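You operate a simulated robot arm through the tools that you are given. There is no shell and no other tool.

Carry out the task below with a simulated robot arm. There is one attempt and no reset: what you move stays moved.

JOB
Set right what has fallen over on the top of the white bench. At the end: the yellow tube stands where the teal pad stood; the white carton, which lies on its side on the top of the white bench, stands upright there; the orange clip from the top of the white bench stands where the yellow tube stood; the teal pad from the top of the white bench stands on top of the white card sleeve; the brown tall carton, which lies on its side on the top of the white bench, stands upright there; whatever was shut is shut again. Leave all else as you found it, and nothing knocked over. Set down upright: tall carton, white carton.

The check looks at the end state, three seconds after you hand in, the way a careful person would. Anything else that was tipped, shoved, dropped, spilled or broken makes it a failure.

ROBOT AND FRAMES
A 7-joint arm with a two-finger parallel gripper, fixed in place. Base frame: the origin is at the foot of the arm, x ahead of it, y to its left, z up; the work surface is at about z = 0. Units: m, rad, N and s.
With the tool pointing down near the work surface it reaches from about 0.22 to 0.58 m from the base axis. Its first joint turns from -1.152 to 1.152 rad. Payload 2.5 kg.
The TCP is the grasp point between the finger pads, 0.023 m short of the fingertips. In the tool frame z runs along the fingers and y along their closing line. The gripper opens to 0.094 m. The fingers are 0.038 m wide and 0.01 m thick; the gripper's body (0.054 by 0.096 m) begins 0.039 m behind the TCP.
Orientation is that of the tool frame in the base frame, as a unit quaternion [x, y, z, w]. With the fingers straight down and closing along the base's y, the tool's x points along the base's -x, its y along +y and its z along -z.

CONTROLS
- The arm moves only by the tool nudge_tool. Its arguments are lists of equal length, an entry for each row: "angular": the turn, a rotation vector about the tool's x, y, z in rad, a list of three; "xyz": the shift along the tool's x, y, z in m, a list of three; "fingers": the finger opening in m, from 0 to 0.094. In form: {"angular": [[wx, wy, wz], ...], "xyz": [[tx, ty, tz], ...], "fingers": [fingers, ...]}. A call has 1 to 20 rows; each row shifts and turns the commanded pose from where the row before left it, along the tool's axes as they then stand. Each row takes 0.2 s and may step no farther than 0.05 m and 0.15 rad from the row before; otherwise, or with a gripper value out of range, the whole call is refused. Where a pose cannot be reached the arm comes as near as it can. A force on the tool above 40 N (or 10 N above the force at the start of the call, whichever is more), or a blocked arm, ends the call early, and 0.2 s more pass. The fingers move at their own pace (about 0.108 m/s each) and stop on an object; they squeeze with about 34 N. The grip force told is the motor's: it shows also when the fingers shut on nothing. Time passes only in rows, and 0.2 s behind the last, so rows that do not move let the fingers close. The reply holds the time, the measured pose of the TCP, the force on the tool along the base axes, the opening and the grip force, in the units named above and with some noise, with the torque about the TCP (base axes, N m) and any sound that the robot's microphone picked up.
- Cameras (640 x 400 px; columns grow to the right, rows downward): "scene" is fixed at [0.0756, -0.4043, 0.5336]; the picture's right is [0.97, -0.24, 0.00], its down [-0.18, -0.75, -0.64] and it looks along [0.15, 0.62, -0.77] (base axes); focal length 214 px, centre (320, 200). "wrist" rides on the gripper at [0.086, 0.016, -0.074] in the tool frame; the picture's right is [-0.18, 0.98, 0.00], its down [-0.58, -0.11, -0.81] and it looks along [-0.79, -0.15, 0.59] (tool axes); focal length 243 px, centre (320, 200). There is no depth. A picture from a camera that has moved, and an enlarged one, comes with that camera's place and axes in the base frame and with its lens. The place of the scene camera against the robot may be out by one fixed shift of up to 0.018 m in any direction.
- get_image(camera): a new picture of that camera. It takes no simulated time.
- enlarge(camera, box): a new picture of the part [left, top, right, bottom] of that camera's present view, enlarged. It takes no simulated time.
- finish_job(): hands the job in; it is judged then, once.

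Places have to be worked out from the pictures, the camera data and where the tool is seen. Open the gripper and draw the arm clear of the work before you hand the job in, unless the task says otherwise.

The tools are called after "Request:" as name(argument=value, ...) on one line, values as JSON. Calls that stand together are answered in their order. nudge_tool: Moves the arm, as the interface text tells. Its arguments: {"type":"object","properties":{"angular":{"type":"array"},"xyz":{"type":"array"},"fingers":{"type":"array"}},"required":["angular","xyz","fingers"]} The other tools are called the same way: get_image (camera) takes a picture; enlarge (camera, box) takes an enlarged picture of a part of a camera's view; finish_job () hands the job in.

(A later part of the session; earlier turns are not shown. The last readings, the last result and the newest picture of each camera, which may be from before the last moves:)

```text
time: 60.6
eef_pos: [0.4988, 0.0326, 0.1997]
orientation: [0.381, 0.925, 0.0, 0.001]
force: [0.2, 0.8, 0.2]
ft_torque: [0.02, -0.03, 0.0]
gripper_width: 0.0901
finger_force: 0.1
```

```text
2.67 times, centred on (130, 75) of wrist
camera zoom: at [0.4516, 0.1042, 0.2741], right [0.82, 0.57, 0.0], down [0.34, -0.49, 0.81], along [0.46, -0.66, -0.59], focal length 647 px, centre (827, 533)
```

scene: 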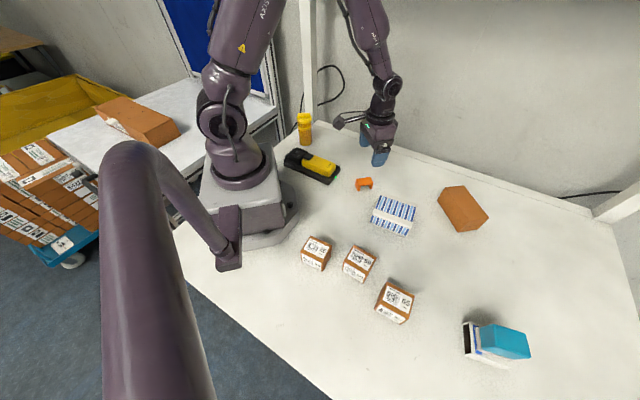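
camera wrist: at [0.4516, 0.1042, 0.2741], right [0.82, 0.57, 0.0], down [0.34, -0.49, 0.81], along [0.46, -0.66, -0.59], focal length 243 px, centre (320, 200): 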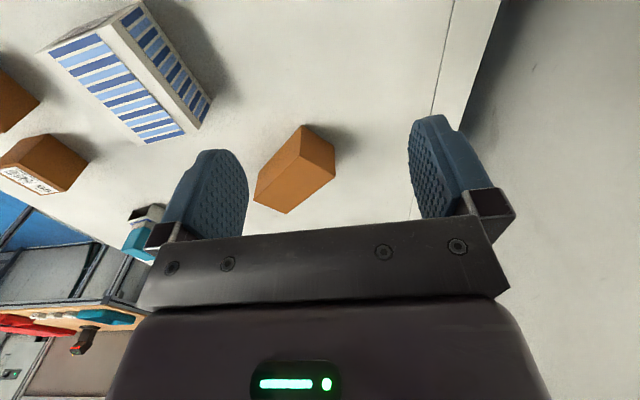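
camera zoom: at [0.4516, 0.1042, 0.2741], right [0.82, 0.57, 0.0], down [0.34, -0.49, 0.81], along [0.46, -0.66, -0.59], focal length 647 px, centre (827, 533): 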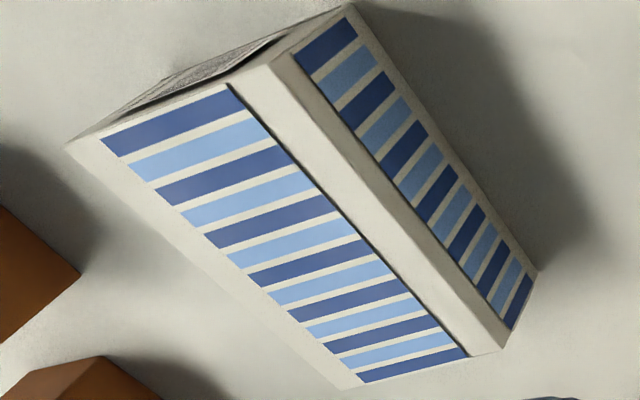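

The far end is plain and the -y end carries the flap seam, so I take the seam end as the brown carton's top. Next I move over the free area and rotate the wrist to view the striped carton's other end, which also tests the yaw range.

Request:
nudge_tool(angular=[[0, 0, 0], [0, 0, 0], [0, 0, 0], [0, 0, 0], [0, 0, 0], [0, 0, 0], [0, 0, -0.1436], [0, 0, -0.1436], [0, 0, -0.1436], [0, 0, -0.1436], [0, 0, -0.1436], [0, 0, -0.1436], [0, 0, -0.1436], [0, 0, -0.1436], [0, 0, -0.1436], [0, 0, -0.1436], [0, 0, -0.1436], [0, 0, -0.1436], [0, 0, -0.1436], [0, 0, -0.1436]], xyz=[[-0.0253, -0.0347, -0.0067], [-0.0253, -0.0347, -0.0067], [-0.0253, -0.0347, -0.0067], [-0.0253, -0.0347, -0.0067], [-0.0253, -0.0347, -0.0067], [-0.0253, -0.0347, -0.0067], [0, 0, 0], [0, 0, 0], [0, 0, 0], [0, 0, 0], [0, 0, 0], [0, 0, 0], [0, 0, 0], [0, 0, 0], [0, 0, 0], [0, 0, 0], [0, 0, 0], [0, 0, 0], [0, 0, 0], [0, 0, 0]], fingers=[0.09, 0.09, 0.09, 0.09, 0.09, 0.09, 0.09, 0.09, 0.09, 0.09, 0.09, 0.09, 0.09, 0.09, 0.09, 0.09, 0.09, 0.09, 0.09, 0.09])

Request:
nudge_tool(angular=[[0, 0, -0.1436], [0, 0, -0.1436], [0, 0, -0.1436], [0, 0, -0.1436], [0, 0, -0.1436], [0, 0, -0.1436], [0, 0, -0.1436], [0, 0, 0]], xyz=[[0, 0, 0], [0, 0, 0], [0, 0, 0], [0, 0, 0], [0, 0, 0], [0, 0, 0], [0, 0, 0], [0, 0, 0]], fingers=[0.09, 0.09, 0.09, 0.09, 0.09, 0.09, 0.09, 0.09])

Request:
get_image(camera="wrist")

Request:
get_image(camera="scene")

```text
time: 64.8
eef_pos: [0.4614, -0.223, 0.2397]
orientation: [-0.578, 0.816, 0.001, 0.0]
force: [-0.8, 0.5, 0.8]
ft_torque: [0.01, 0.0, 0.0]
gripper_width: 0.0901
finger_force: 0.0
```

```text
time: 66.6
eef_pos: [0.4614, -0.2235, 0.2401]
orientation: [0.9, -0.437, 0.0, 0.0]
force: [-0.3, 0.0, 0.1]
ft_torque: [0.0, 0.0, 0.0]
gripper_width: 0.0901
finger_force: 0.0
```

```text
taken
camera wrist: at [0.5041, -0.3008, 0.3146], right [-0.89, -0.46, 0.0], down [-0.27, 0.52, 0.81], along [-0.37, 0.71, -0.59], focal length 243 px, centre (320, 200)
```

wrist: 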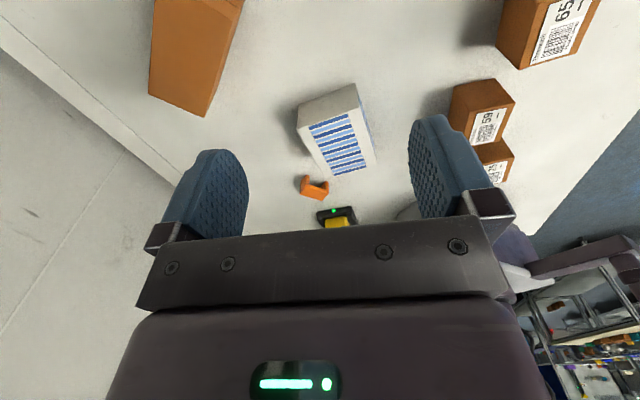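

```text
taken
```

scene: 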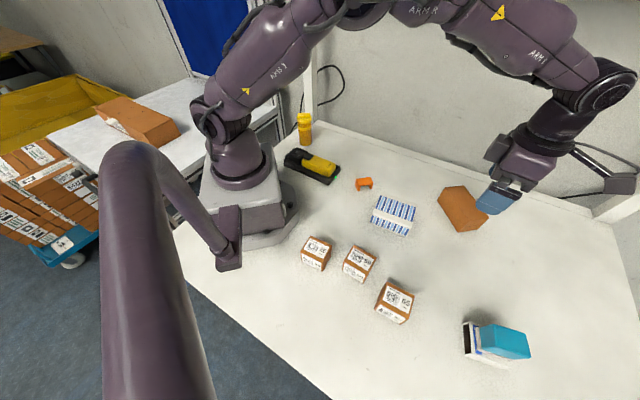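

The wrist turns that far with no trouble. I enlarge the striped carton's far end and the brown carton's seam end.

Request:
enlarge(camera="wrist", box=[280, 70, 400, 190])

Request:
enlarge(camera="wrist", box=[130, 0, 270, 130])

```text
3.33 times, centred on (340, 130) of wrist
camera zoom: at [0.5041, -0.3008, 0.3146], right [-0.89, -0.46, 0.0], down [-0.27, 0.52, 0.81], along [-0.37, 0.71, -0.59], focal length 809 px, centre (253, 433)
```

zoom: 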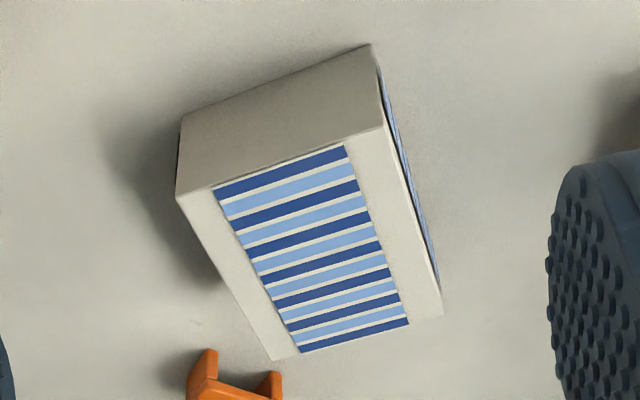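

```text
3.08 times, centred on (200, 65) of wrist
camera zoom: at [0.5041, -0.3008, 0.3146], right [-0.89, -0.46, 0.0], down [-0.27, 0.52, 0.81], along [-0.37, 0.71, -0.59], focal length 746 px, centre (689, 615)
```

zoom: 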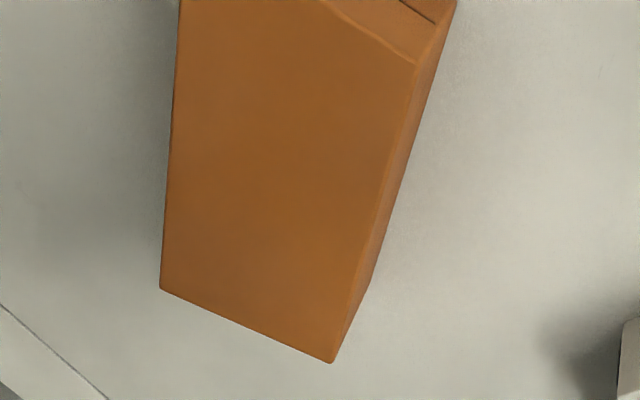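

The striped carton's far end is plain, so its label end is the top. The plan is to grip each carton near its top end with the hand leaning outward past that end, lift, then rotate 90° to stand it. I first turn the tool back to -39.8° yaw for the striped carton.

Request:
nudge_tool(angular=[[0, 0, 0.1465], [0, 0, 0.1465], [0, 0, 0.1465], [0, 0, 0.1465], [0, 0, 0.1465], [0, 0, 0.1465], [0, 0, 0.1465], [0, 0, 0.1465], [0, 0, 0.1465], [0, 0, 0.1465], [0, 0, 0.1465], [0, 0, 0.1465], [0, 0, 0.1465], [0, 0, 0.1465], [0, 0, 0.1465], [0, 0, 0.1465], [0, 0, 0.1465], [0, 0, 0.1465], [0, 0, 0.1465], [0, 0, 0.1465]], xyz=[[0, 0, 0], [0, 0, 0], [0, 0, 0], [0, 0, 0], [0, 0, 0], [0, 0, 0], [0, 0, 0], [0, 0, 0], [0, 0, 0], [0, 0, 0], [0, 0, 0], [0, 0, 0], [0, 0, 0], [0, 0, 0], [0, 0, 0], [0, 0, 0], [0, 0, 0], [0, 0, 0], [0, 0, 0], [0, 0, 0]], fingers=[0.094, 0.094, 0.094, 0.094, 0.094, 0.094, 0.094, 0.094, 0.094, 0.094, 0.094, 0.094, 0.094, 0.094, 0.094, 0.094, 0.094, 0.094, 0.094, 0.094])

```text
time: 70.8
eef_pos: [0.4626, -0.2241, 0.2397]
orientation: [0.341, 0.94, 0.0, 0.001]
force: [-0.5, 0.1, 0.8]
ft_torque: [0.02, -0.03, 0.04]
gripper_width: 0.0942
finger_force: 0.0
```

Yaw is set. I move to hover over the label end of the striped carton.

Request:
nudge_tool(angular=[[0, 0, 0], [0, 0, 0], [0, 0, 0], [0, 0, 0], [0, 0, 0], [0, 0, 0]], xyz=[[0.0348, 0.0062, 0.0179], [0.0348, 0.0062, 0.0179], [0.0348, 0.0062, 0.0179], [0.0348, 0.0062, 0.0179], [0.0348, 0.0062, 0.0179], [0, 0, 0]], fingers=[0.094, 0.094, 0.094, 0.094, 0.094, 0.094])

Request:
get_image(camera="wrist")

Request:
enlarge(camera="wrist", box=[190, 0, 450, 160])

```text
time: 72.2
eef_pos: [0.351, -0.0879, 0.1475]
orientation: [0.338, 0.941, -0.001, 0.0]
force: [0.3, -0.6, 0.1]
ft_torque: [-0.01, 0.01, 0.02]
gripper_width: 0.094
finger_force: 0.0
```

```text
taken
camera wrist: at [0.2946, -0.0202, 0.2229], right [0.77, 0.64, 0.0], down [0.38, -0.45, 0.81], along [0.52, -0.62, -0.59], focal length 243 px, centre (320, 200)
```

wrist: 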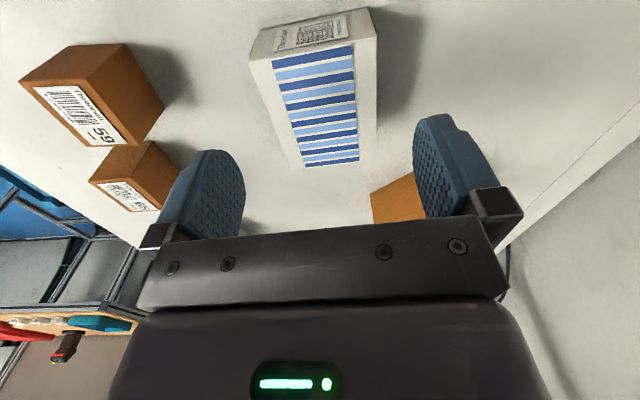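

```text
2.46 times, centred on (320, 80) of wrist
camera zoom: at [0.2946, -0.0202, 0.2229], right [0.77, 0.64, 0.0], down [0.38, -0.45, 0.81], along [0.52, -0.62, -0.59], focal length 597 px, centre (320, 495)
```

zoom: 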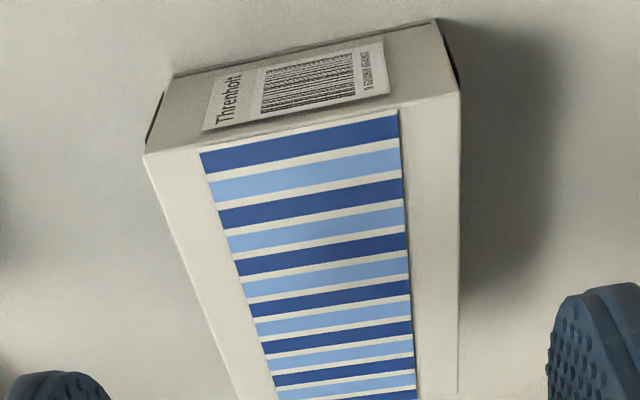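

The label edge is square to the tool, and the carton spans -0.044 to +0.039 in tool y (0.084 m wide). I shift 2.5 mm to centre it, lean the hand 0.45 rad outward past the label end, and start down.

Request:
nudge_tool(angular=[[0, -0.15, 0], [0, -0.15, 0], [0, -0.15, 0], [0, 0, 0], [0, 0, 0], [0, 0, 0]], xyz=[[0, -0.0027, 0], [0, 0, 0], [0, 0, 0], [0.0097, 0, 0.0201], [0.0097, 0, 0.0201], [0, 0, 0]], fingers=[0.094, 0.094, 0.094, 0.094, 0.094, 0.094])

Request:
get_image(camera="wrist")

Request:
enlarge(camera="scene", box=[310, 120, 470, 250])

```text
time: 73.6
eef_pos: [0.3462, -0.0897, 0.1058]
orientation: [0.33, 0.917, -0.076, 0.21]
force: [-0.6, 0.3, 0.1]
ft_torque: [0.01, 0.03, 0.01]
gripper_width: 0.094
finger_force: 0.0
```

```text
taken
camera wrist: at [0.2726, -0.0074, 0.1347], right [0.75, 0.65, 0.08], down [0.06, -0.19, 0.98], along [0.65, -0.73, -0.19], focal length 243 px, centre (320, 200)
```

wrist: 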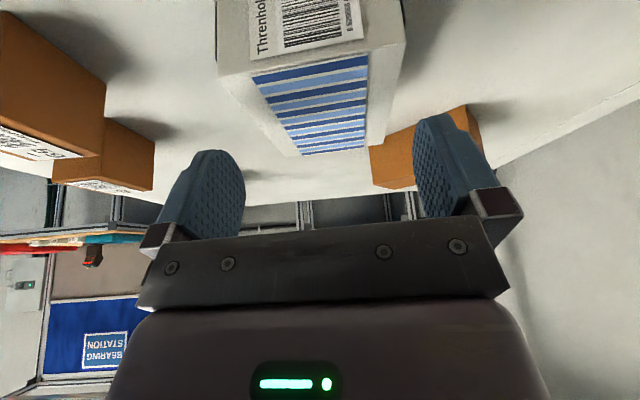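

```text
3.08 times, centred on (390, 185) of scene
camera zoom: at [0.0756, -0.4043, 0.5336], right [0.97, -0.24, 0.0], down [-0.18, -0.75, -0.64], along [0.15, 0.62, -0.77], focal length 660 px, centre (105, 246)
```

zoom: 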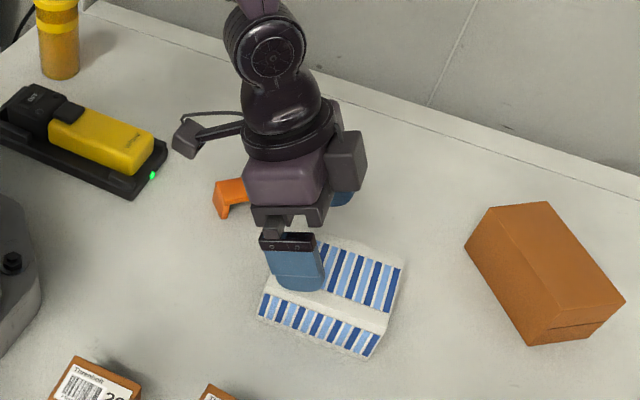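

I enlarge the current view to verify the centring before the fingers pass the carton's sides; there are only about 5 mm to spare on each side.

Request:
enlarge(camera="wrist", box=[190, 0, 450, 160])

```text
2.46 times, centred on (320, 80) of wrist
camera zoom: at [0.2726, -0.0074, 0.1347], right [0.75, 0.65, 0.08], down [0.06, -0.19, 0.98], along [0.65, -0.73, -0.19], focal length 597 px, centre (320, 495)
```

zoom: 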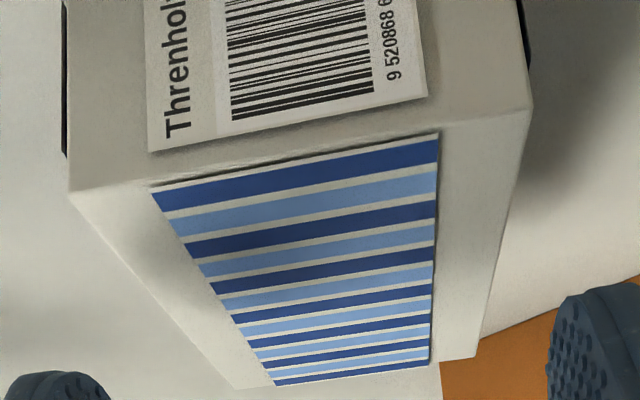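

The carton's centre is about 1.5 mm to the +y side of the tool, and the label end is 15 mm ahead of the TCP. I correct both, drop to just above the carton top, and check again.

Request:
nudge_tool(angular=[[0, 0, 0], [0, 0, 0], [0, 0, 0]], xyz=[[-0.0054, 0.0014, 0.0026], [0.0087, 0, 0.018], [0, 0, 0]], fingers=[0.094, 0.094, 0.094])

Request:
get_image(camera="wrist")

Request:
enlarge(camera="wrist", box=[180, 0, 460, 240])

Request:
enlarge(camera="scene", box=[340, 140, 440, 240])

```text
time: 74.4
eef_pos: [0.3508, -0.0933, 0.0849]
orientation: [0.332, 0.917, -0.075, 0.209]
force: [-0.1, -0.2, 0.0]
ft_torque: [-0.02, 0.02, -0.02]
gripper_width: 0.0939
finger_force: 0.0
```

```text
taken
camera wrist: at [0.2788, -0.0102, 0.1151], right [0.75, 0.65, 0.08], down [0.06, -0.19, 0.98], along [0.65, -0.73, -0.19], focal length 243 px, centre (320, 200)
```

wrist: 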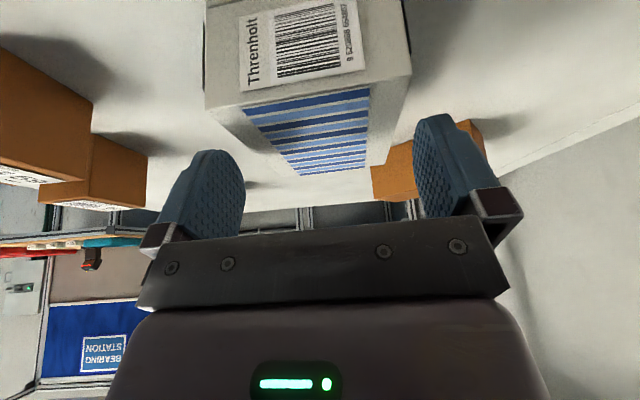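

```text
1.67 times, centred on (320, 120) of wrist
camera zoom: at [0.2788, -0.0102, 0.1151], right [0.75, 0.65, 0.08], down [0.06, -0.19, 0.98], along [0.65, -0.73, -0.19], focal length 404 px, centre (320, 333)
```

zoom: 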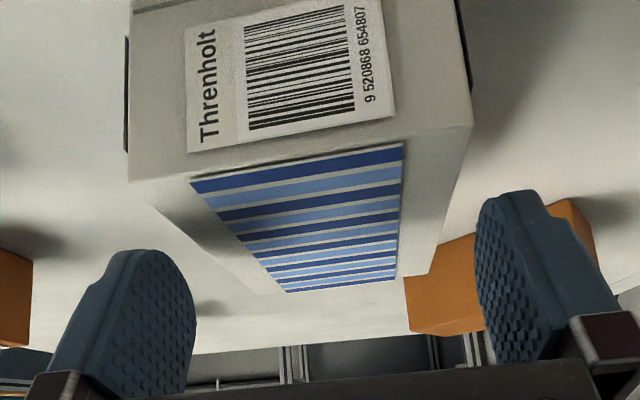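

```text
4.00 times, centred on (390, 190) of scene
camera zoom: at [0.0756, -0.4043, 0.5336], right [0.97, -0.24, 0.0], down [-0.18, -0.75, -0.64], along [0.15, 0.62, -0.77], focal length 858 px, centre (40, 240)
```

zoom: 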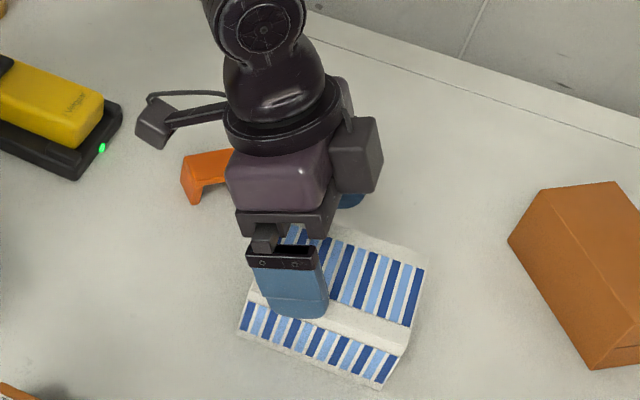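

The carton is centred now, within 1 mm. I continue down in small rows while watching the force.

Request:
nudge_tool(angular=[[0, 0, 0], [0, 0, 0], [0, 0, 0]], xyz=[[0.0035, 0, 0.0072], [0.0035, 0, 0.0072], [0, 0, 0]], fingers=[0.094, 0.094, 0.094])

Request:
get_image(camera="wrist")

```text
time: 75.2
eef_pos: [0.3512, -0.0918, 0.069]
orientation: [0.331, 0.917, -0.076, 0.21]
force: [0.0, -1.2, -0.7]
ft_torque: [0.01, 0.03, -0.02]
gripper_width: 0.0941
finger_force: 0.1
```

```text
taken
camera wrist: at [0.2784, -0.0094, 0.0989], right [0.75, 0.65, 0.08], down [0.06, -0.19, 0.98], along [0.65, -0.73, -0.19], focal length 243 px, centre (320, 200)
```

wrist: 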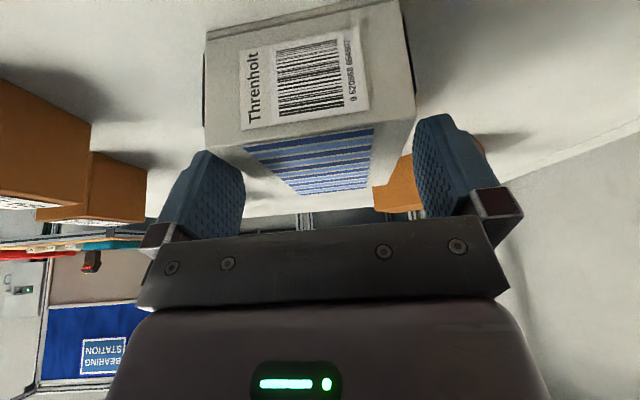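

No contact, with the fingers straddling the carton. I finish the descent to z ≈ 0.036.

Request:
nudge_tool(angular=[[0, 0, 0], [0, 0, 0], [0, 0, 0], [0, 0, 0]], xyz=[[0.0048, 0, 0.0099], [0.0048, 0, 0.0099], [0.0044, 0, 0.009], [0, 0, 0]], fingers=[0.094, 0.094, 0.094, 0.094])

Request:
get_image(camera="wrist")

Request:
enlarge(camera="scene", box=[340, 140, 440, 240])

```text
time: 76.2
eef_pos: [0.3528, -0.0925, 0.0371]
orientation: [0.33, 0.917, -0.075, 0.21]
force: [-0.1, 0.1, -0.7]
ft_torque: [-0.02, -0.02, -0.02]
gripper_width: 0.0943
finger_force: 0.1
```

```text
taken
camera wrist: at [0.2782, -0.0097, 0.0672], right [0.75, 0.65, 0.08], down [0.06, -0.19, 0.98], along [0.65, -0.73, -0.19], focal length 243 px, centre (320, 200)
```

wrist: 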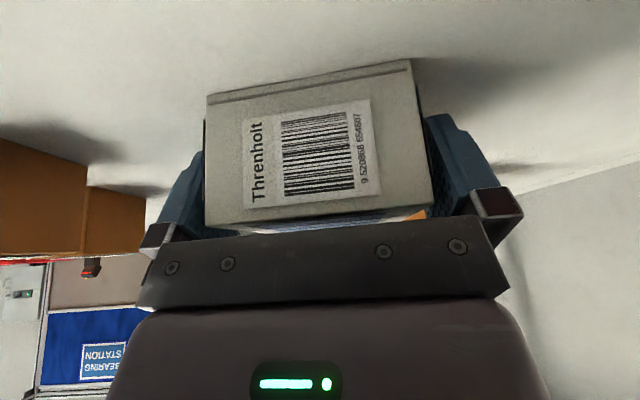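

```text
4.00 times, centred on (390, 190) of scene
camera zoom: at [0.0756, -0.4043, 0.5336], right [0.97, -0.24, 0.0], down [-0.18, -0.75, -0.64], along [0.15, 0.62, -0.77], focal length 858 px, centre (40, 240)
```

zoom: 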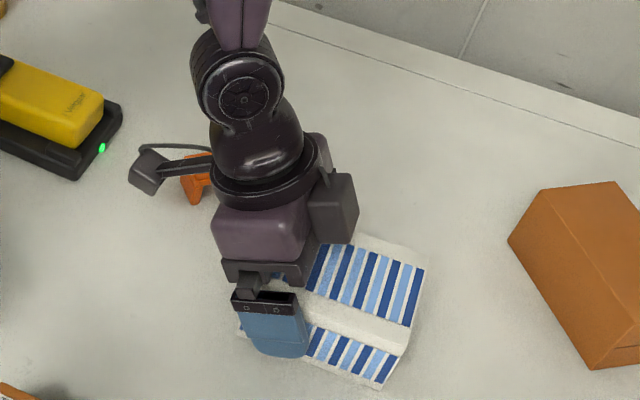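

The fingers straddle the carton, and the label end also shows a flap seam, which confirms it as the top. I close the grip.

Request:
nudge_tool(angular=[[0, 0, 0], [0, 0, 0], [0, 0, 0], [0, 0, 0]], xyz=[[0, 0, 0], [0, 0, 0], [0, 0, 0], [0, 0, 0]], fingers=[0.08, 0.07, 0.07, 0.07])

Request:
get_image(camera="wrist")

```text
time: 77.2
eef_pos: [0.3527, -0.0931, 0.036]
orientation: [0.33, 0.917, -0.076, 0.209]
force: [-0.3, -1.3, -1.0]
ft_torque: [-0.01, -0.12, -0.11]
gripper_width: 0.0842
finger_force: 33.9
```

```text
taken
camera wrist: at [0.278, -0.0097, 0.0673], right [0.75, 0.65, 0.08], down [0.06, -0.19, 0.98], along [0.65, -0.73, -0.19], focal length 243 px, centre (320, 200)
```

wrist: 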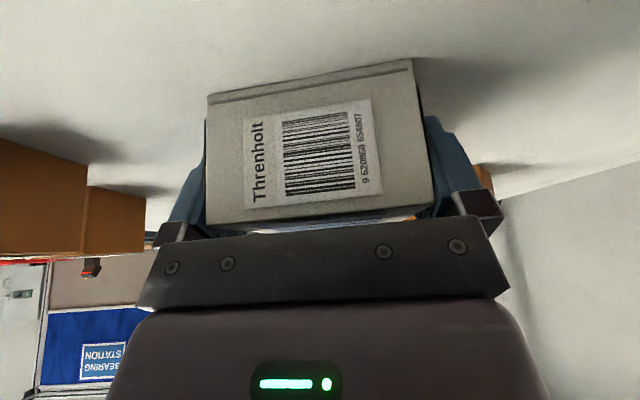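

Held at 0.084 m. I lift straight up and see whether the carton keeps its angle in the grip.

Request:
nudge_tool(angular=[[0, 0, 0], [0, 0, 0], [0, 0, 0], [0, 0, 0], [0, 0, 0], [0, 0, 0]], xyz=[[-0.0044, 0, -0.009], [-0.0087, 0, -0.018], [-0.0174, 0, -0.036], [-0.0174, 0, -0.036], [-0.0174, 0, -0.036], [0, 0, 0]], fingers=[0.07, 0.07, 0.07, 0.07, 0.07, 0.07])

Request:
get_image(camera="wrist")

Request:
enlarge(camera="scene", box=[300, 60, 480, 240])

```text
time: 78.6
eef_pos: [0.3525, -0.0929, 0.1874]
orientation: [0.33, 0.917, -0.075, 0.21]
force: [1.0, -0.8, -5.5]
ft_torque: [0.05, 0.12, 0.0]
gripper_width: 0.0838
finger_force: 33.8
```

```text
taken
camera wrist: at [0.2787, -0.0101, 0.218], right [0.75, 0.65, 0.08], down [0.06, -0.2, 0.98], along [0.65, -0.73, -0.19], focal length 243 px, centre (320, 200)
```

wrist: 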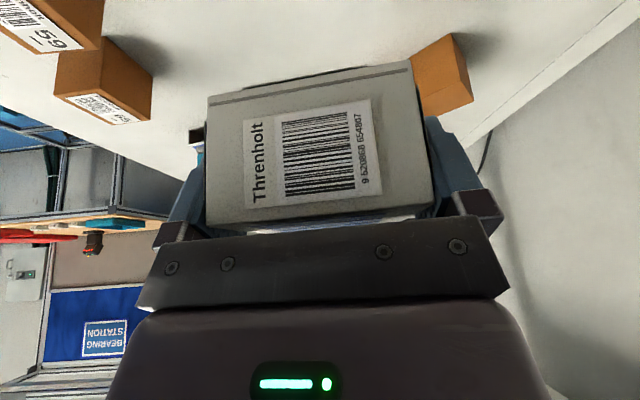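

```text
2.22 times, centred on (390, 150) of scene
camera zoom: at [0.0756, -0.4043, 0.5336], right [0.97, -0.24, 0.0], down [-0.18, -0.75, -0.64], along [0.15, 0.62, -0.77], focal length 477 px, centre (164, 311)
```

zoom: 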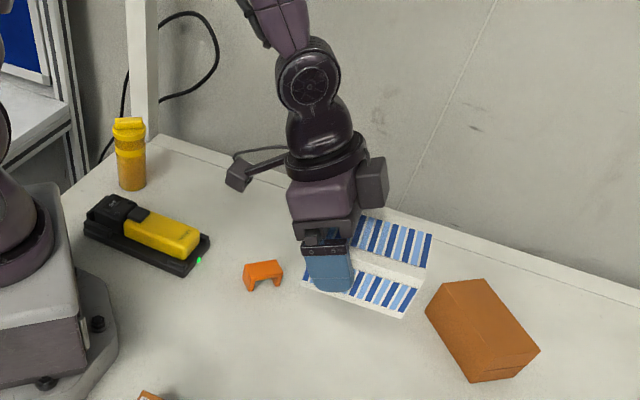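

The carton (about 0.5 kg) stays firm in the grip. I bring the tool to vertical, then yaw 180° so that the final tilt will point the fingers outward with the camera on top.

Request:
nudge_tool(angular=[[0, 0.15, 0], [0, 0.15, 0], [0, 0.15, 0], [0, 0, -0.1496], [0, 0, -0.1496], [0, 0, -0.1496], [0, 0, -0.1496], [0, 0, -0.1496], [0, 0, -0.1496], [0, 0, -0.1496], [0, 0, -0.1496], [0, 0, -0.1496], [0, 0, -0.1496], [0, 0, -0.1496]], xyz=[[0, 0, 0], [0, 0, 0], [0, 0, 0], [0, 0, 0], [0, 0, 0], [0, 0, 0], [0, 0, 0], [0, 0, 0], [0, 0, 0], [0, 0, 0], [0, 0, 0], [0, 0, 0], [0, 0, 0], [0, 0, 0]], fingers=[0.07, 0.07, 0.07, 0.07, 0.07, 0.07, 0.07, 0.07, 0.07, 0.07, 0.07, 0.07, 0.07, 0.07])

Request:
get_image(camera="wrist")

Request:
get_image(camera="scene")

```text
time: 81.6
eef_pos: [0.3523, -0.0941, 0.1871]
orientation: [-0.46, 0.888, 0.0, 0.0]
force: [-0.3, -0.2, -3.5]
ft_torque: [-0.06, 0.03, 0.0]
gripper_width: 0.0841
finger_force: 33.9
```

```text
taken
camera wrist: at [0.2904, -0.1544, 0.2623], right [-0.7, 0.72, 0.0], down [0.42, 0.41, 0.81], along [0.58, 0.56, -0.59], focal length 243 px, centre (320, 200)
```

wrist: 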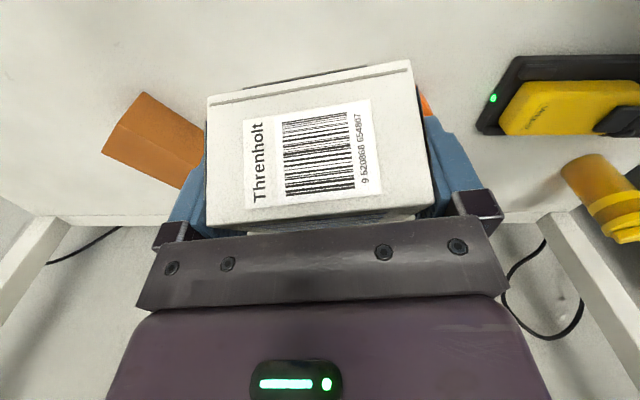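

```text
taken
```

scene: 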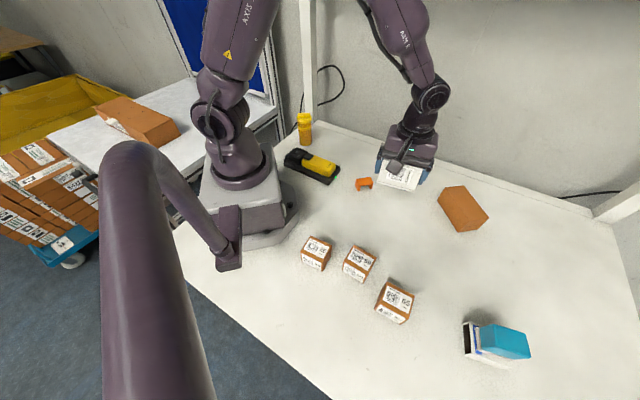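

The carton is steady. I finish the yaw and carry it toward the open area around (0.40, -0.27), where the upright pose will be comfortable for the arm.

Request:
nudge_tool(angular=[[0, 0, -0.1467], [0, 0, -0.1467], [0, 0, -0.1467], [0, 0, -0.1467], [0, 0, -0.1467], [0, 0, -0.1467], [0, 0, -0.1467], [0, 0, -0.1467], [0, 0, -0.1467], [0, 0, 0], [0, 0, 0], [0, 0, 0], [0, 0, 0], [0, 0, 0]], xyz=[[0, 0, 0], [0, 0, 0], [0, 0, 0], [0, 0, 0], [0, 0, 0], [0, 0, 0], [0, 0, 0], [0, 0, 0], [0, 0, 0], [0.0412, 0.0194, 0], [0.0412, 0.0194, 0], [0.0412, 0.0194, 0], [0.0412, 0.0194, 0], [0, 0, 0]], fingers=[0.07, 0.07, 0.07, 0.07, 0.07, 0.07, 0.07, 0.07, 0.07, 0.07, 0.07, 0.07, 0.07, 0.07])

Request:
get_image(camera="wrist")

Request:
get_image(camera="scene")

```text
time: 84.6
eef_pos: [0.3996, -0.2721, 0.1893]
orientation: [0.908, -0.419, -0.001, -0.001]
force: [-0.7, -0.7, -4.2]
ft_torque: [-0.05, -0.04, 0.0]
gripper_width: 0.0839
finger_force: 34.2
```

```text
taken
camera wrist: at [0.4439, -0.3478, 0.2637], right [-0.87, -0.5, 0.0], down [-0.29, 0.51, 0.81], along [-0.4, 0.7, -0.59], focal length 243 px, centre (320, 200)
```

wrist: 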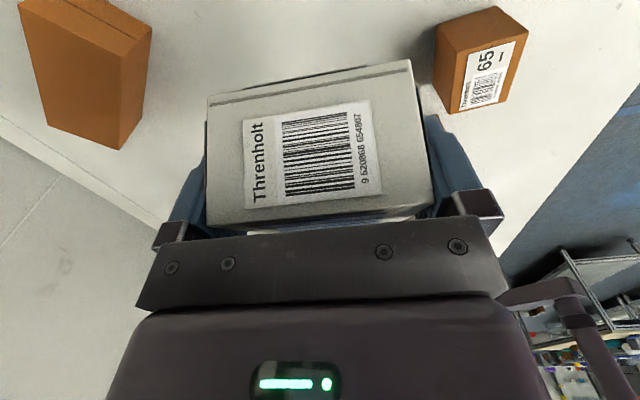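

```text
taken
```

scene: 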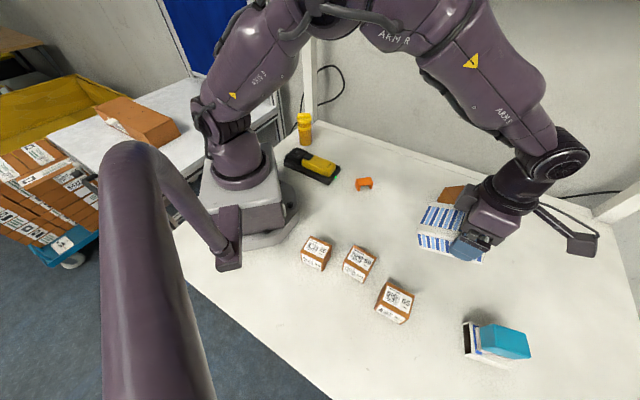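

Position is good. I now tilt about the closing line in stages to bring the carton upright.

Request:
nudge_tool(angular=[[0, 0.14, 0], [0, 0.14, 0], [0, 0.14, 0], [0, 0.14, 0], [0, 0, 0]], xyz=[[0, 0, 0], [0, 0, 0], [0, 0, 0], [0, 0, 0], [0, 0, 0]], fingers=[0.07, 0.07, 0.07, 0.07, 0.07])

Request:
get_image(camera="scene")

Request:
get_image(camera="wrist")

```text
time: 85.8
eef_pos: [0.3987, -0.2693, 0.1875]
orientation: [0.873, -0.403, 0.251, 0.116]
force: [-0.1, -0.3, -3.7]
ft_torque: [-0.04, -0.01, -0.01]
gripper_width: 0.0841
finger_force: 33.5
```

```text
taken
```

scene: 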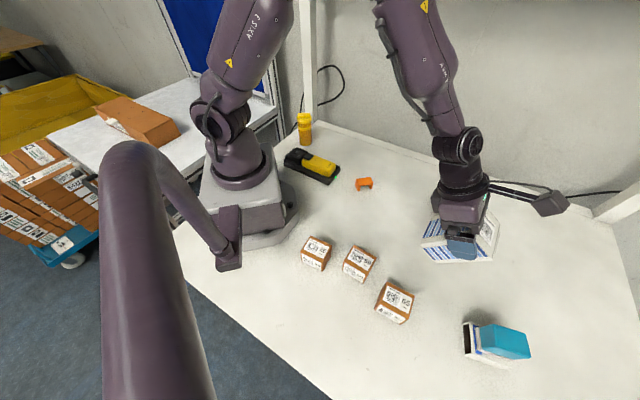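

```text
taken
camera wrist: at [0.4093, -0.3053, 0.2977], right [-0.85, -0.52, -0.1], down [-0.51, 0.77, 0.37], along [-0.12, 0.37, -0.92], focal length 243 px, centre (320, 200)
```

wrist: 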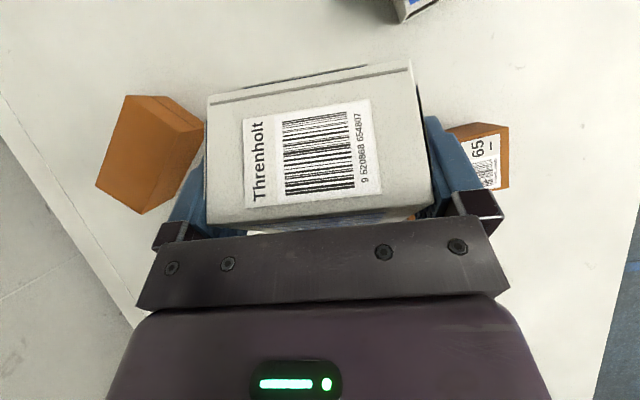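

The tilt is going well. I complete the remaining 0.56 rad.

Request:
nudge_tool(angular=[[0, 0.14, 0], [0, 0.14, 0], [0, 0.14, 0], [0, 0.14, 0], [0, 0, 0]], xyz=[[0, 0, 0], [0, 0, 0], [0, 0, 0], [0, 0, 0], [0, 0, 0]], fingers=[0.07, 0.07, 0.07, 0.07, 0.07])

Request:
get_image(camera="scene")

Request:
enlarge(camera="scene", box=[380, 150, 560, 310])

Request:
get_image(camera="wrist")

```text
time: 87.0
eef_pos: [0.3985, -0.2689, 0.1874]
orientation: [0.769, -0.356, 0.482, 0.223]
force: [-0.6, -0.1, -4.3]
ft_torque: [0.02, 0.04, -0.02]
gripper_width: 0.084
finger_force: 34.1
```

```text
taken
```

scene: 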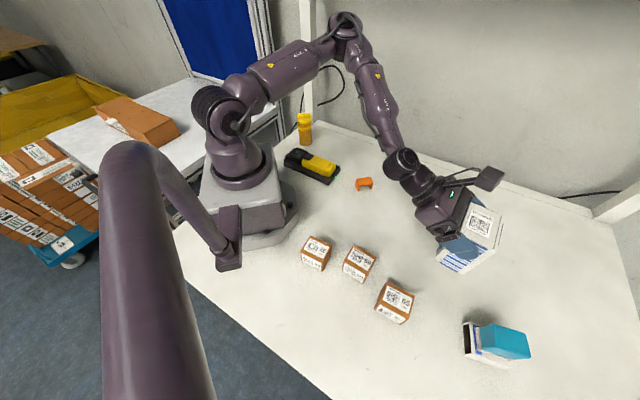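

```text
2.50 times, centred on (470, 230) of scene
camera zoom: at [0.0756, -0.4043, 0.5336], right [0.97, -0.24, 0.0], down [-0.18, -0.75, -0.64], along [0.15, 0.62, -0.77], focal length 536 px, centre (-55, 125)
```

zoom: 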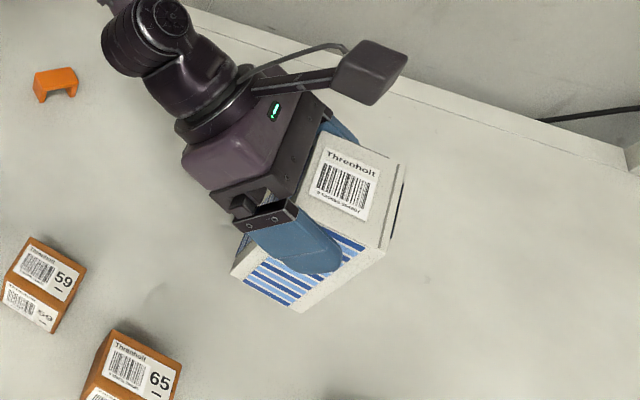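

```text
taken
camera wrist: at [0.369, -0.256, 0.2984], right [-0.8, -0.58, -0.17], down [-0.55, 0.82, -0.17], along [0.23, -0.05, -0.97], focal length 243 px, centre (320, 200)
```

wrist: 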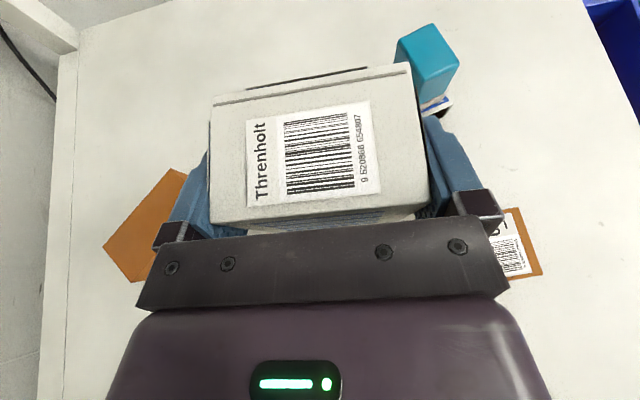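

The carton hangs upright, label on top, with its base about 0.10 m above the bench. I lower it most of the way.

Request:
nudge_tool(angular=[[0, 0, 0], [0, 0, 0], [0, 0, 0], [0, 0, 0]], xyz=[[-0.027, 0, 0.0131], [-0.027, 0, 0.0131], [-0.027, 0, 0.0131], [0, 0, 0]], fingers=[0.07, 0.07, 0.07, 0.07])

Request:
enlarge(camera="scene", box=[380, 170, 540, 310])

Request:
get_image(camera="wrist")

```text
time: 88.0
eef_pos: [0.4001, -0.2686, 0.0975]
orientation: [0.769, -0.356, 0.482, 0.223]
force: [0.3, -0.9, -3.8]
ft_torque: [0.04, 0.02, -0.01]
gripper_width: 0.0841
finger_force: 34.0
```

```text
2.86 times, centred on (460, 240) of scene
camera zoom: at [0.0756, -0.4043, 0.5336], right [0.97, -0.24, 0.0], down [-0.18, -0.75, -0.64], along [0.15, 0.62, -0.77], focal length 613 px, centre (-80, 86)
```

zoom: 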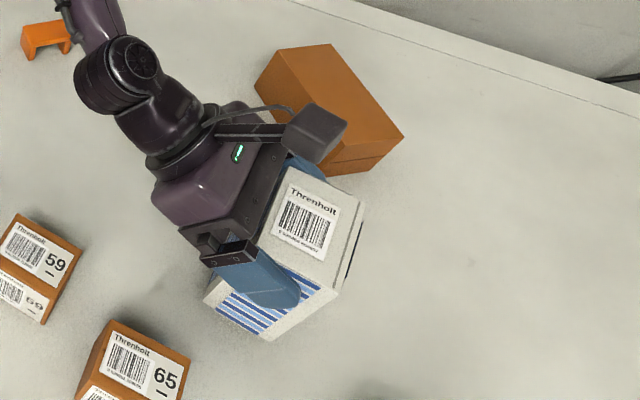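

```text
taken
camera wrist: at [0.3704, -0.2564, 0.2081], right [-0.8, -0.58, -0.17], down [-0.55, 0.82, -0.17], along [0.23, -0.05, -0.97], focal length 243 px, centre (320, 200)
```

wrist: 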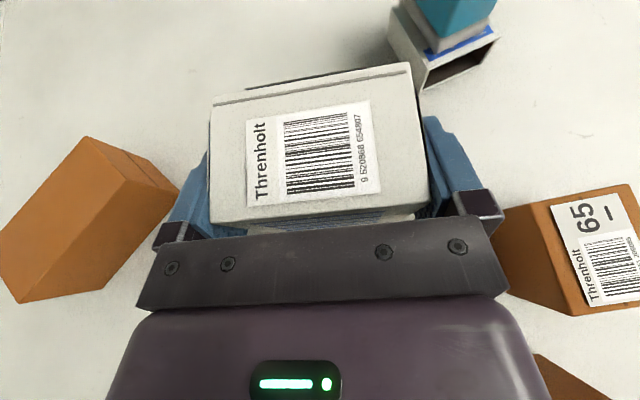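

About 12 mm remain. I lower in small steps to feel for contact.

Request:
nudge_tool(angular=[[0, 0, 0], [0, 0, 0], [0, 0, 0], [0, 0, 0]], xyz=[[-0.0027, 0, 0.0013], [-0.0027, 0, 0.0013], [-0.0018, 0, 0.0009], [0, 0, 0]], fingers=[0.07, 0.07, 0.07, 0.07])

```text
time: 89.0
eef_pos: [0.3991, -0.2683, 0.0891]
orientation: [0.769, -0.356, 0.481, 0.223]
force: [0.2, -0.2, -4.3]
ft_torque: [0.06, 0.04, -0.01]
gripper_width: 0.084
finger_force: 34.1
```

Nothing felt yet at z 0.089. I continue with 1.5 mm rows.

Request:
nudge_tool(angular=[[0, 0, 0], [0, 0, 0], [0, 0, 0]], xyz=[[-0.00135, 0, 0.00065], [-0.00135, 0, 0.00065], [0, 0, 0]], fingers=[0.07, 0.07, 0.07])

```text
time: 89.8
eef_pos: [0.4003, -0.2681, 0.0862]
orientation: [0.77, -0.355, 0.482, 0.222]
force: [0.2, -0.5, -3.9]
ft_torque: [0.03, 0.04, 0.01]
gripper_width: 0.0838
finger_force: 33.8
```

Request:
nudge_tool(angular=[[0, 0, 0], [0, 0, 0], [0, 0, 0]], xyz=[[-0.0009, 0, 0.0004], [-0.0009, 0, 0.0004], [0, 0, 0]], fingers=[0.07, 0.07, 0.07])

Request:
enlarge(camera="scene", box=[400, 200, 500, 290])

```text
time: 90.6
eef_pos: [0.4007, -0.268, 0.0841]
orientation: [0.769, -0.356, 0.482, 0.223]
force: [-0.5, 0.6, -3.8]
ft_torque: [0.01, 0.0, 0.0]
gripper_width: 0.0841
finger_force: 34.1
```

```text
4.44 times, centred on (450, 245) of scene
camera zoom: at [0.0756, -0.4043, 0.5336], right [0.97, -0.24, 0.0], down [-0.18, -0.75, -0.64], along [0.15, 0.62, -0.77], focal length 953 px, centre (-258, 0)
```

zoom: 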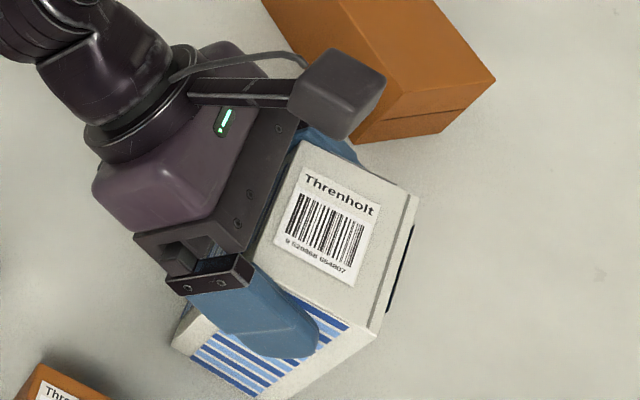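

No contact force yet. I continue in 1 mm steps.

Request:
nudge_tool(angular=[[0, 0, 0], [0, 0, 0], [0, 0, 0]], xyz=[[-0.0009, 0, 0.0004], [-0.0009, 0, 0.0004], [0, 0, 0]], fingers=[0.07, 0.07, 0.07])

```text
time: 91.4
eef_pos: [0.3996, -0.2704, 0.0812]
orientation: [0.77, -0.355, 0.482, 0.222]
force: [-0.1, -0.4, -3.9]
ft_torque: [0.03, 0.04, 0.01]
gripper_width: 0.0839
finger_force: 33.8
```

Request:
nudge_tool(angular=[[0, 0, 0], [0, 0, 0], [0, 0, 0]], xyz=[[-0.0009, 0, 0.0004], [-0.0005, 0, 0.0002], [0, 0, 0]], fingers=[0.07, 0.07, 0.07])

```text
time: 92.2
eef_pos: [0.3984, -0.2696, 0.0801]
orientation: [0.769, -0.356, 0.482, 0.223]
force: [1.0, 0.7, -1.3]
ft_torque: [-0.13, -0.02, 0.07]
gripper_width: 0.084
finger_force: 34.5
```

The load is starting to transfer (-4 N to -1.3 N). Another 0.7 mm.

Request:
nudge_tool(angular=[[0, 0, 0], [0, 0, 0]], xyz=[[-0.0006, 0, 0.0003], [0, 0, 0]], fingers=[0.07, 0.07])

Request:
enlarge(camera="scene", box=[400, 200, 500, 290])

Request:
get_image(camera="wrist")

```text
time: 92.8
eef_pos: [0.3992, -0.2684, 0.0813]
orientation: [0.768, -0.356, 0.483, 0.224]
force: [-1.7, 3.1, 7.9]
ft_torque: [-0.3, 0.13, -0.03]
gripper_width: 0.0842
finger_force: 34.4
```

```text
4.44 times, centred on (450, 245) of scene
camera zoom: at [0.0756, -0.4042, 0.5336], right [0.97, -0.24, 0.0], down [-0.18, -0.75, -0.64], along [0.15, 0.62, -0.77], focal length 953 px, centre (-258, 0)
```

zoom: 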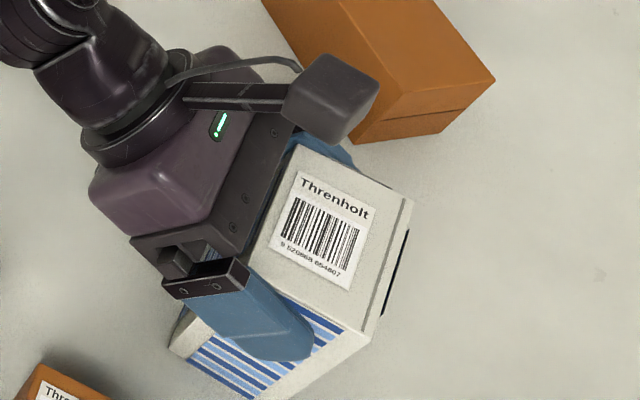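

```text
taken
camera wrist: at [0.3686, -0.2565, 0.1913], right [-0.8, -0.58, -0.17], down [-0.55, 0.82, -0.17], along [0.24, -0.05, -0.97], focal length 243 px, centre (320, 200)
```

wrist: 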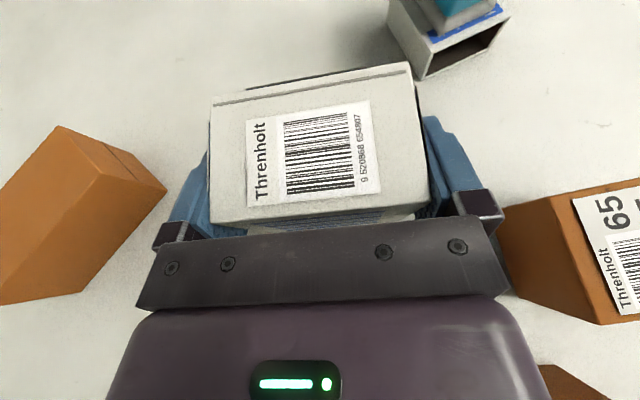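

The carton is seated with about 12 N on it. I open the fingers to full width and look before withdrawing.

Request:
nudge_tool(angular=[[0, 0, 0], [0, 0, 0], [0, 0, 0], [0, 0, 0]], xyz=[[0, 0, 0], [0, 0, 0], [0, 0, 0], [0, 0, 0]], fingers=[0.086, 0.09, 0.094, 0.094])

Request:
get_image(camera="wrist")

Request:
enlarge(camera="scene", box=[400, 200, 500, 290])

```text
time: 93.8
eef_pos: [0.3983, -0.2693, 0.0793]
orientation: [0.77, -0.356, 0.481, 0.222]
force: [0.2, -0.3, -0.3]
ft_torque: [-0.02, 0.0, 0.04]
gripper_width: 0.0938
finger_force: 0.2
```

```text
taken
camera wrist: at [0.3686, -0.2565, 0.1904], right [-0.8, -0.57, -0.17], down [-0.55, 0.82, -0.17], along [0.23, -0.05, -0.97], focal length 243 px, centre (320, 200)
```

wrist: 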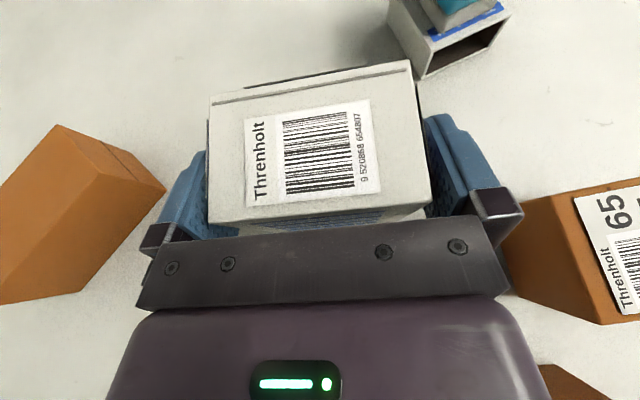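

```text
4.44 times, centred on (450, 245) of scene
camera zoom: at [0.0756, -0.4043, 0.5336], right [0.97, -0.24, 0.0], down [-0.18, -0.75, -0.64], along [0.15, 0.62, -0.77], focal length 953 px, centre (-258, 0)
```

zoom: 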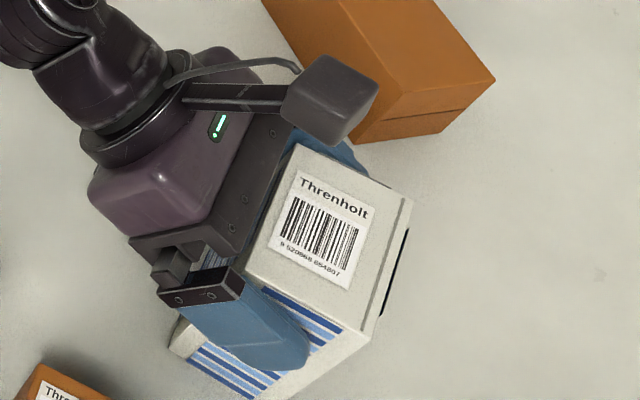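

It stands on its own with a gap at both fingers. I withdraw straight back along the tool axis.

Request:
nudge_tool(angular=[[0, 0, 0], [0, 0, 0], [0, 0, 0], [0, 0, 0], [0, 0, 0], [0, 0, 0]], xyz=[[0, 0, -0.015], [0, 0, -0.025], [0, 0, -0.03], [0, 0, -0.04], [0, 0, -0.04], [0, 0, 0]], fingers=[0.094, 0.094, 0.094, 0.094, 0.094, 0.094])

Request:
get_image(camera="wrist")

Request:
get_image(camera="scene")

```text
time: 95.2
eef_pos: [0.3118, -0.1642, 0.1436]
orientation: [0.769, -0.356, 0.482, 0.223]
force: [0.3, -0.4, 0.4]
ft_torque: [0.03, 0.02, 0.02]
gripper_width: 0.0939
finger_force: 0.1
```

```text
taken
camera wrist: at [0.2818, -0.1517, 0.2556], right [-0.8, -0.58, -0.17], down [-0.55, 0.82, -0.17], along [0.23, -0.05, -0.97], focal length 243 px, centre (320, 200)
```

wrist: 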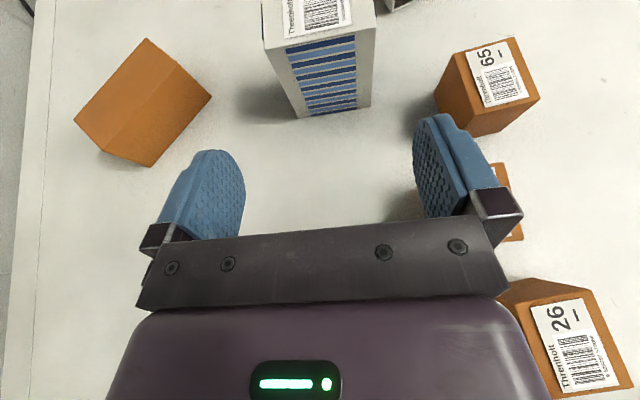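

```text
taken
```

scene: 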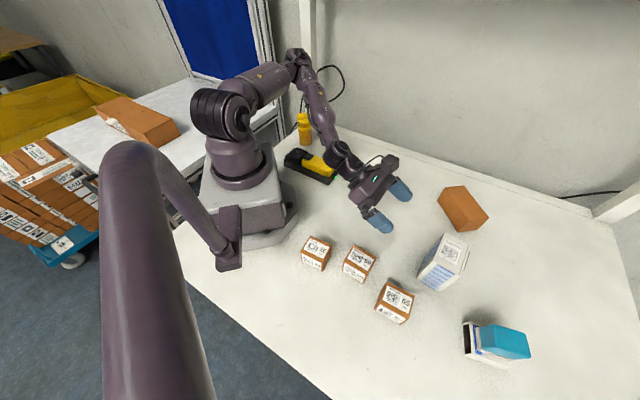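

The white carton now stands upright with its label on top. I raise the arm, straighten the tool and turn it to line up with the brown carton's seam end.

Request:
nudge_tool(angular=[[0, 0, 0], [0, 0, 0], [0, -0.14, 0], [0, -0.14, 0], [0, -0.14, 0], [0, -0.14, 0], [0, -0.14, 0], [0, -0.14, 0], [0, -0.14, 0], [0, -0.14, 0], [0, 0, 0.1315], [0, 0, 0.1315], [0, 0, 0.1315], [0, 0, 0.1315], [0, 0, 0.1315], [0, 0, 0.1315], [0, 0, 0]], xyz=[[0.027, 0, -0.0131], [0.027, 0, -0.0131], [0, 0, 0], [0, 0, 0], [0, 0, 0], [0, 0, 0], [0, 0, 0], [0, 0, 0], [0, 0, 0], [0, 0, 0], [0, 0, 0], [0, 0, 0], [0, 0, 0], [0, 0, 0], [0, 0, 0], [0, 0, 0], [0, 0, 0]], fingers=[0.094, 0.094, 0.094, 0.094, 0.094, 0.094, 0.094, 0.094, 0.094, 0.094, 0.094, 0.094, 0.094, 0.094, 0.094, 0.094, 0.094])

Request:
get_image(camera="scene")

Request:
get_image(camera="wrist")

```text
time: 98.8
eef_pos: [0.3067, -0.1654, 0.1777]
orientation: [-0.672, 0.74, -0.024, -0.007]
force: [0.5, 1.1, 0.5]
ft_torque: [0.0, 0.01, 0.0]
gripper_width: 0.0939
finger_force: 0.2
out of reach, approached as far as the arm can: row 2, 6, 7
```

```text
taken
```

scene: 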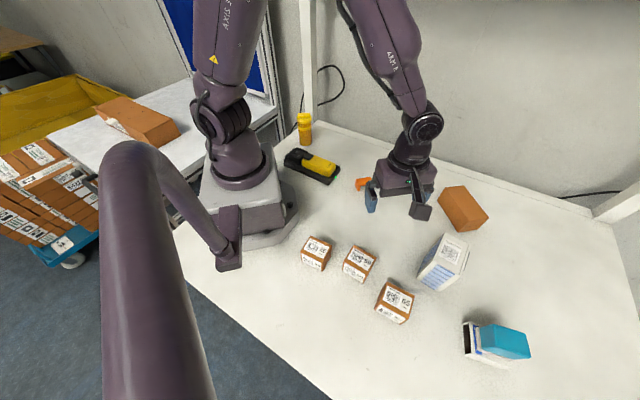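

```text
taken
camera wrist: at [0.282, -0.2457, 0.2561], right [-0.96, 0.28, -0.04], down [0.15, 0.6, 0.78], along [0.24, 0.75, -0.62], focal length 243 px, centre (320, 200)
```

wrist: 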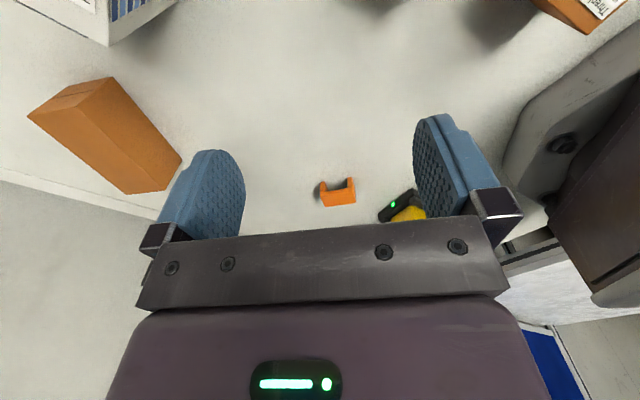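

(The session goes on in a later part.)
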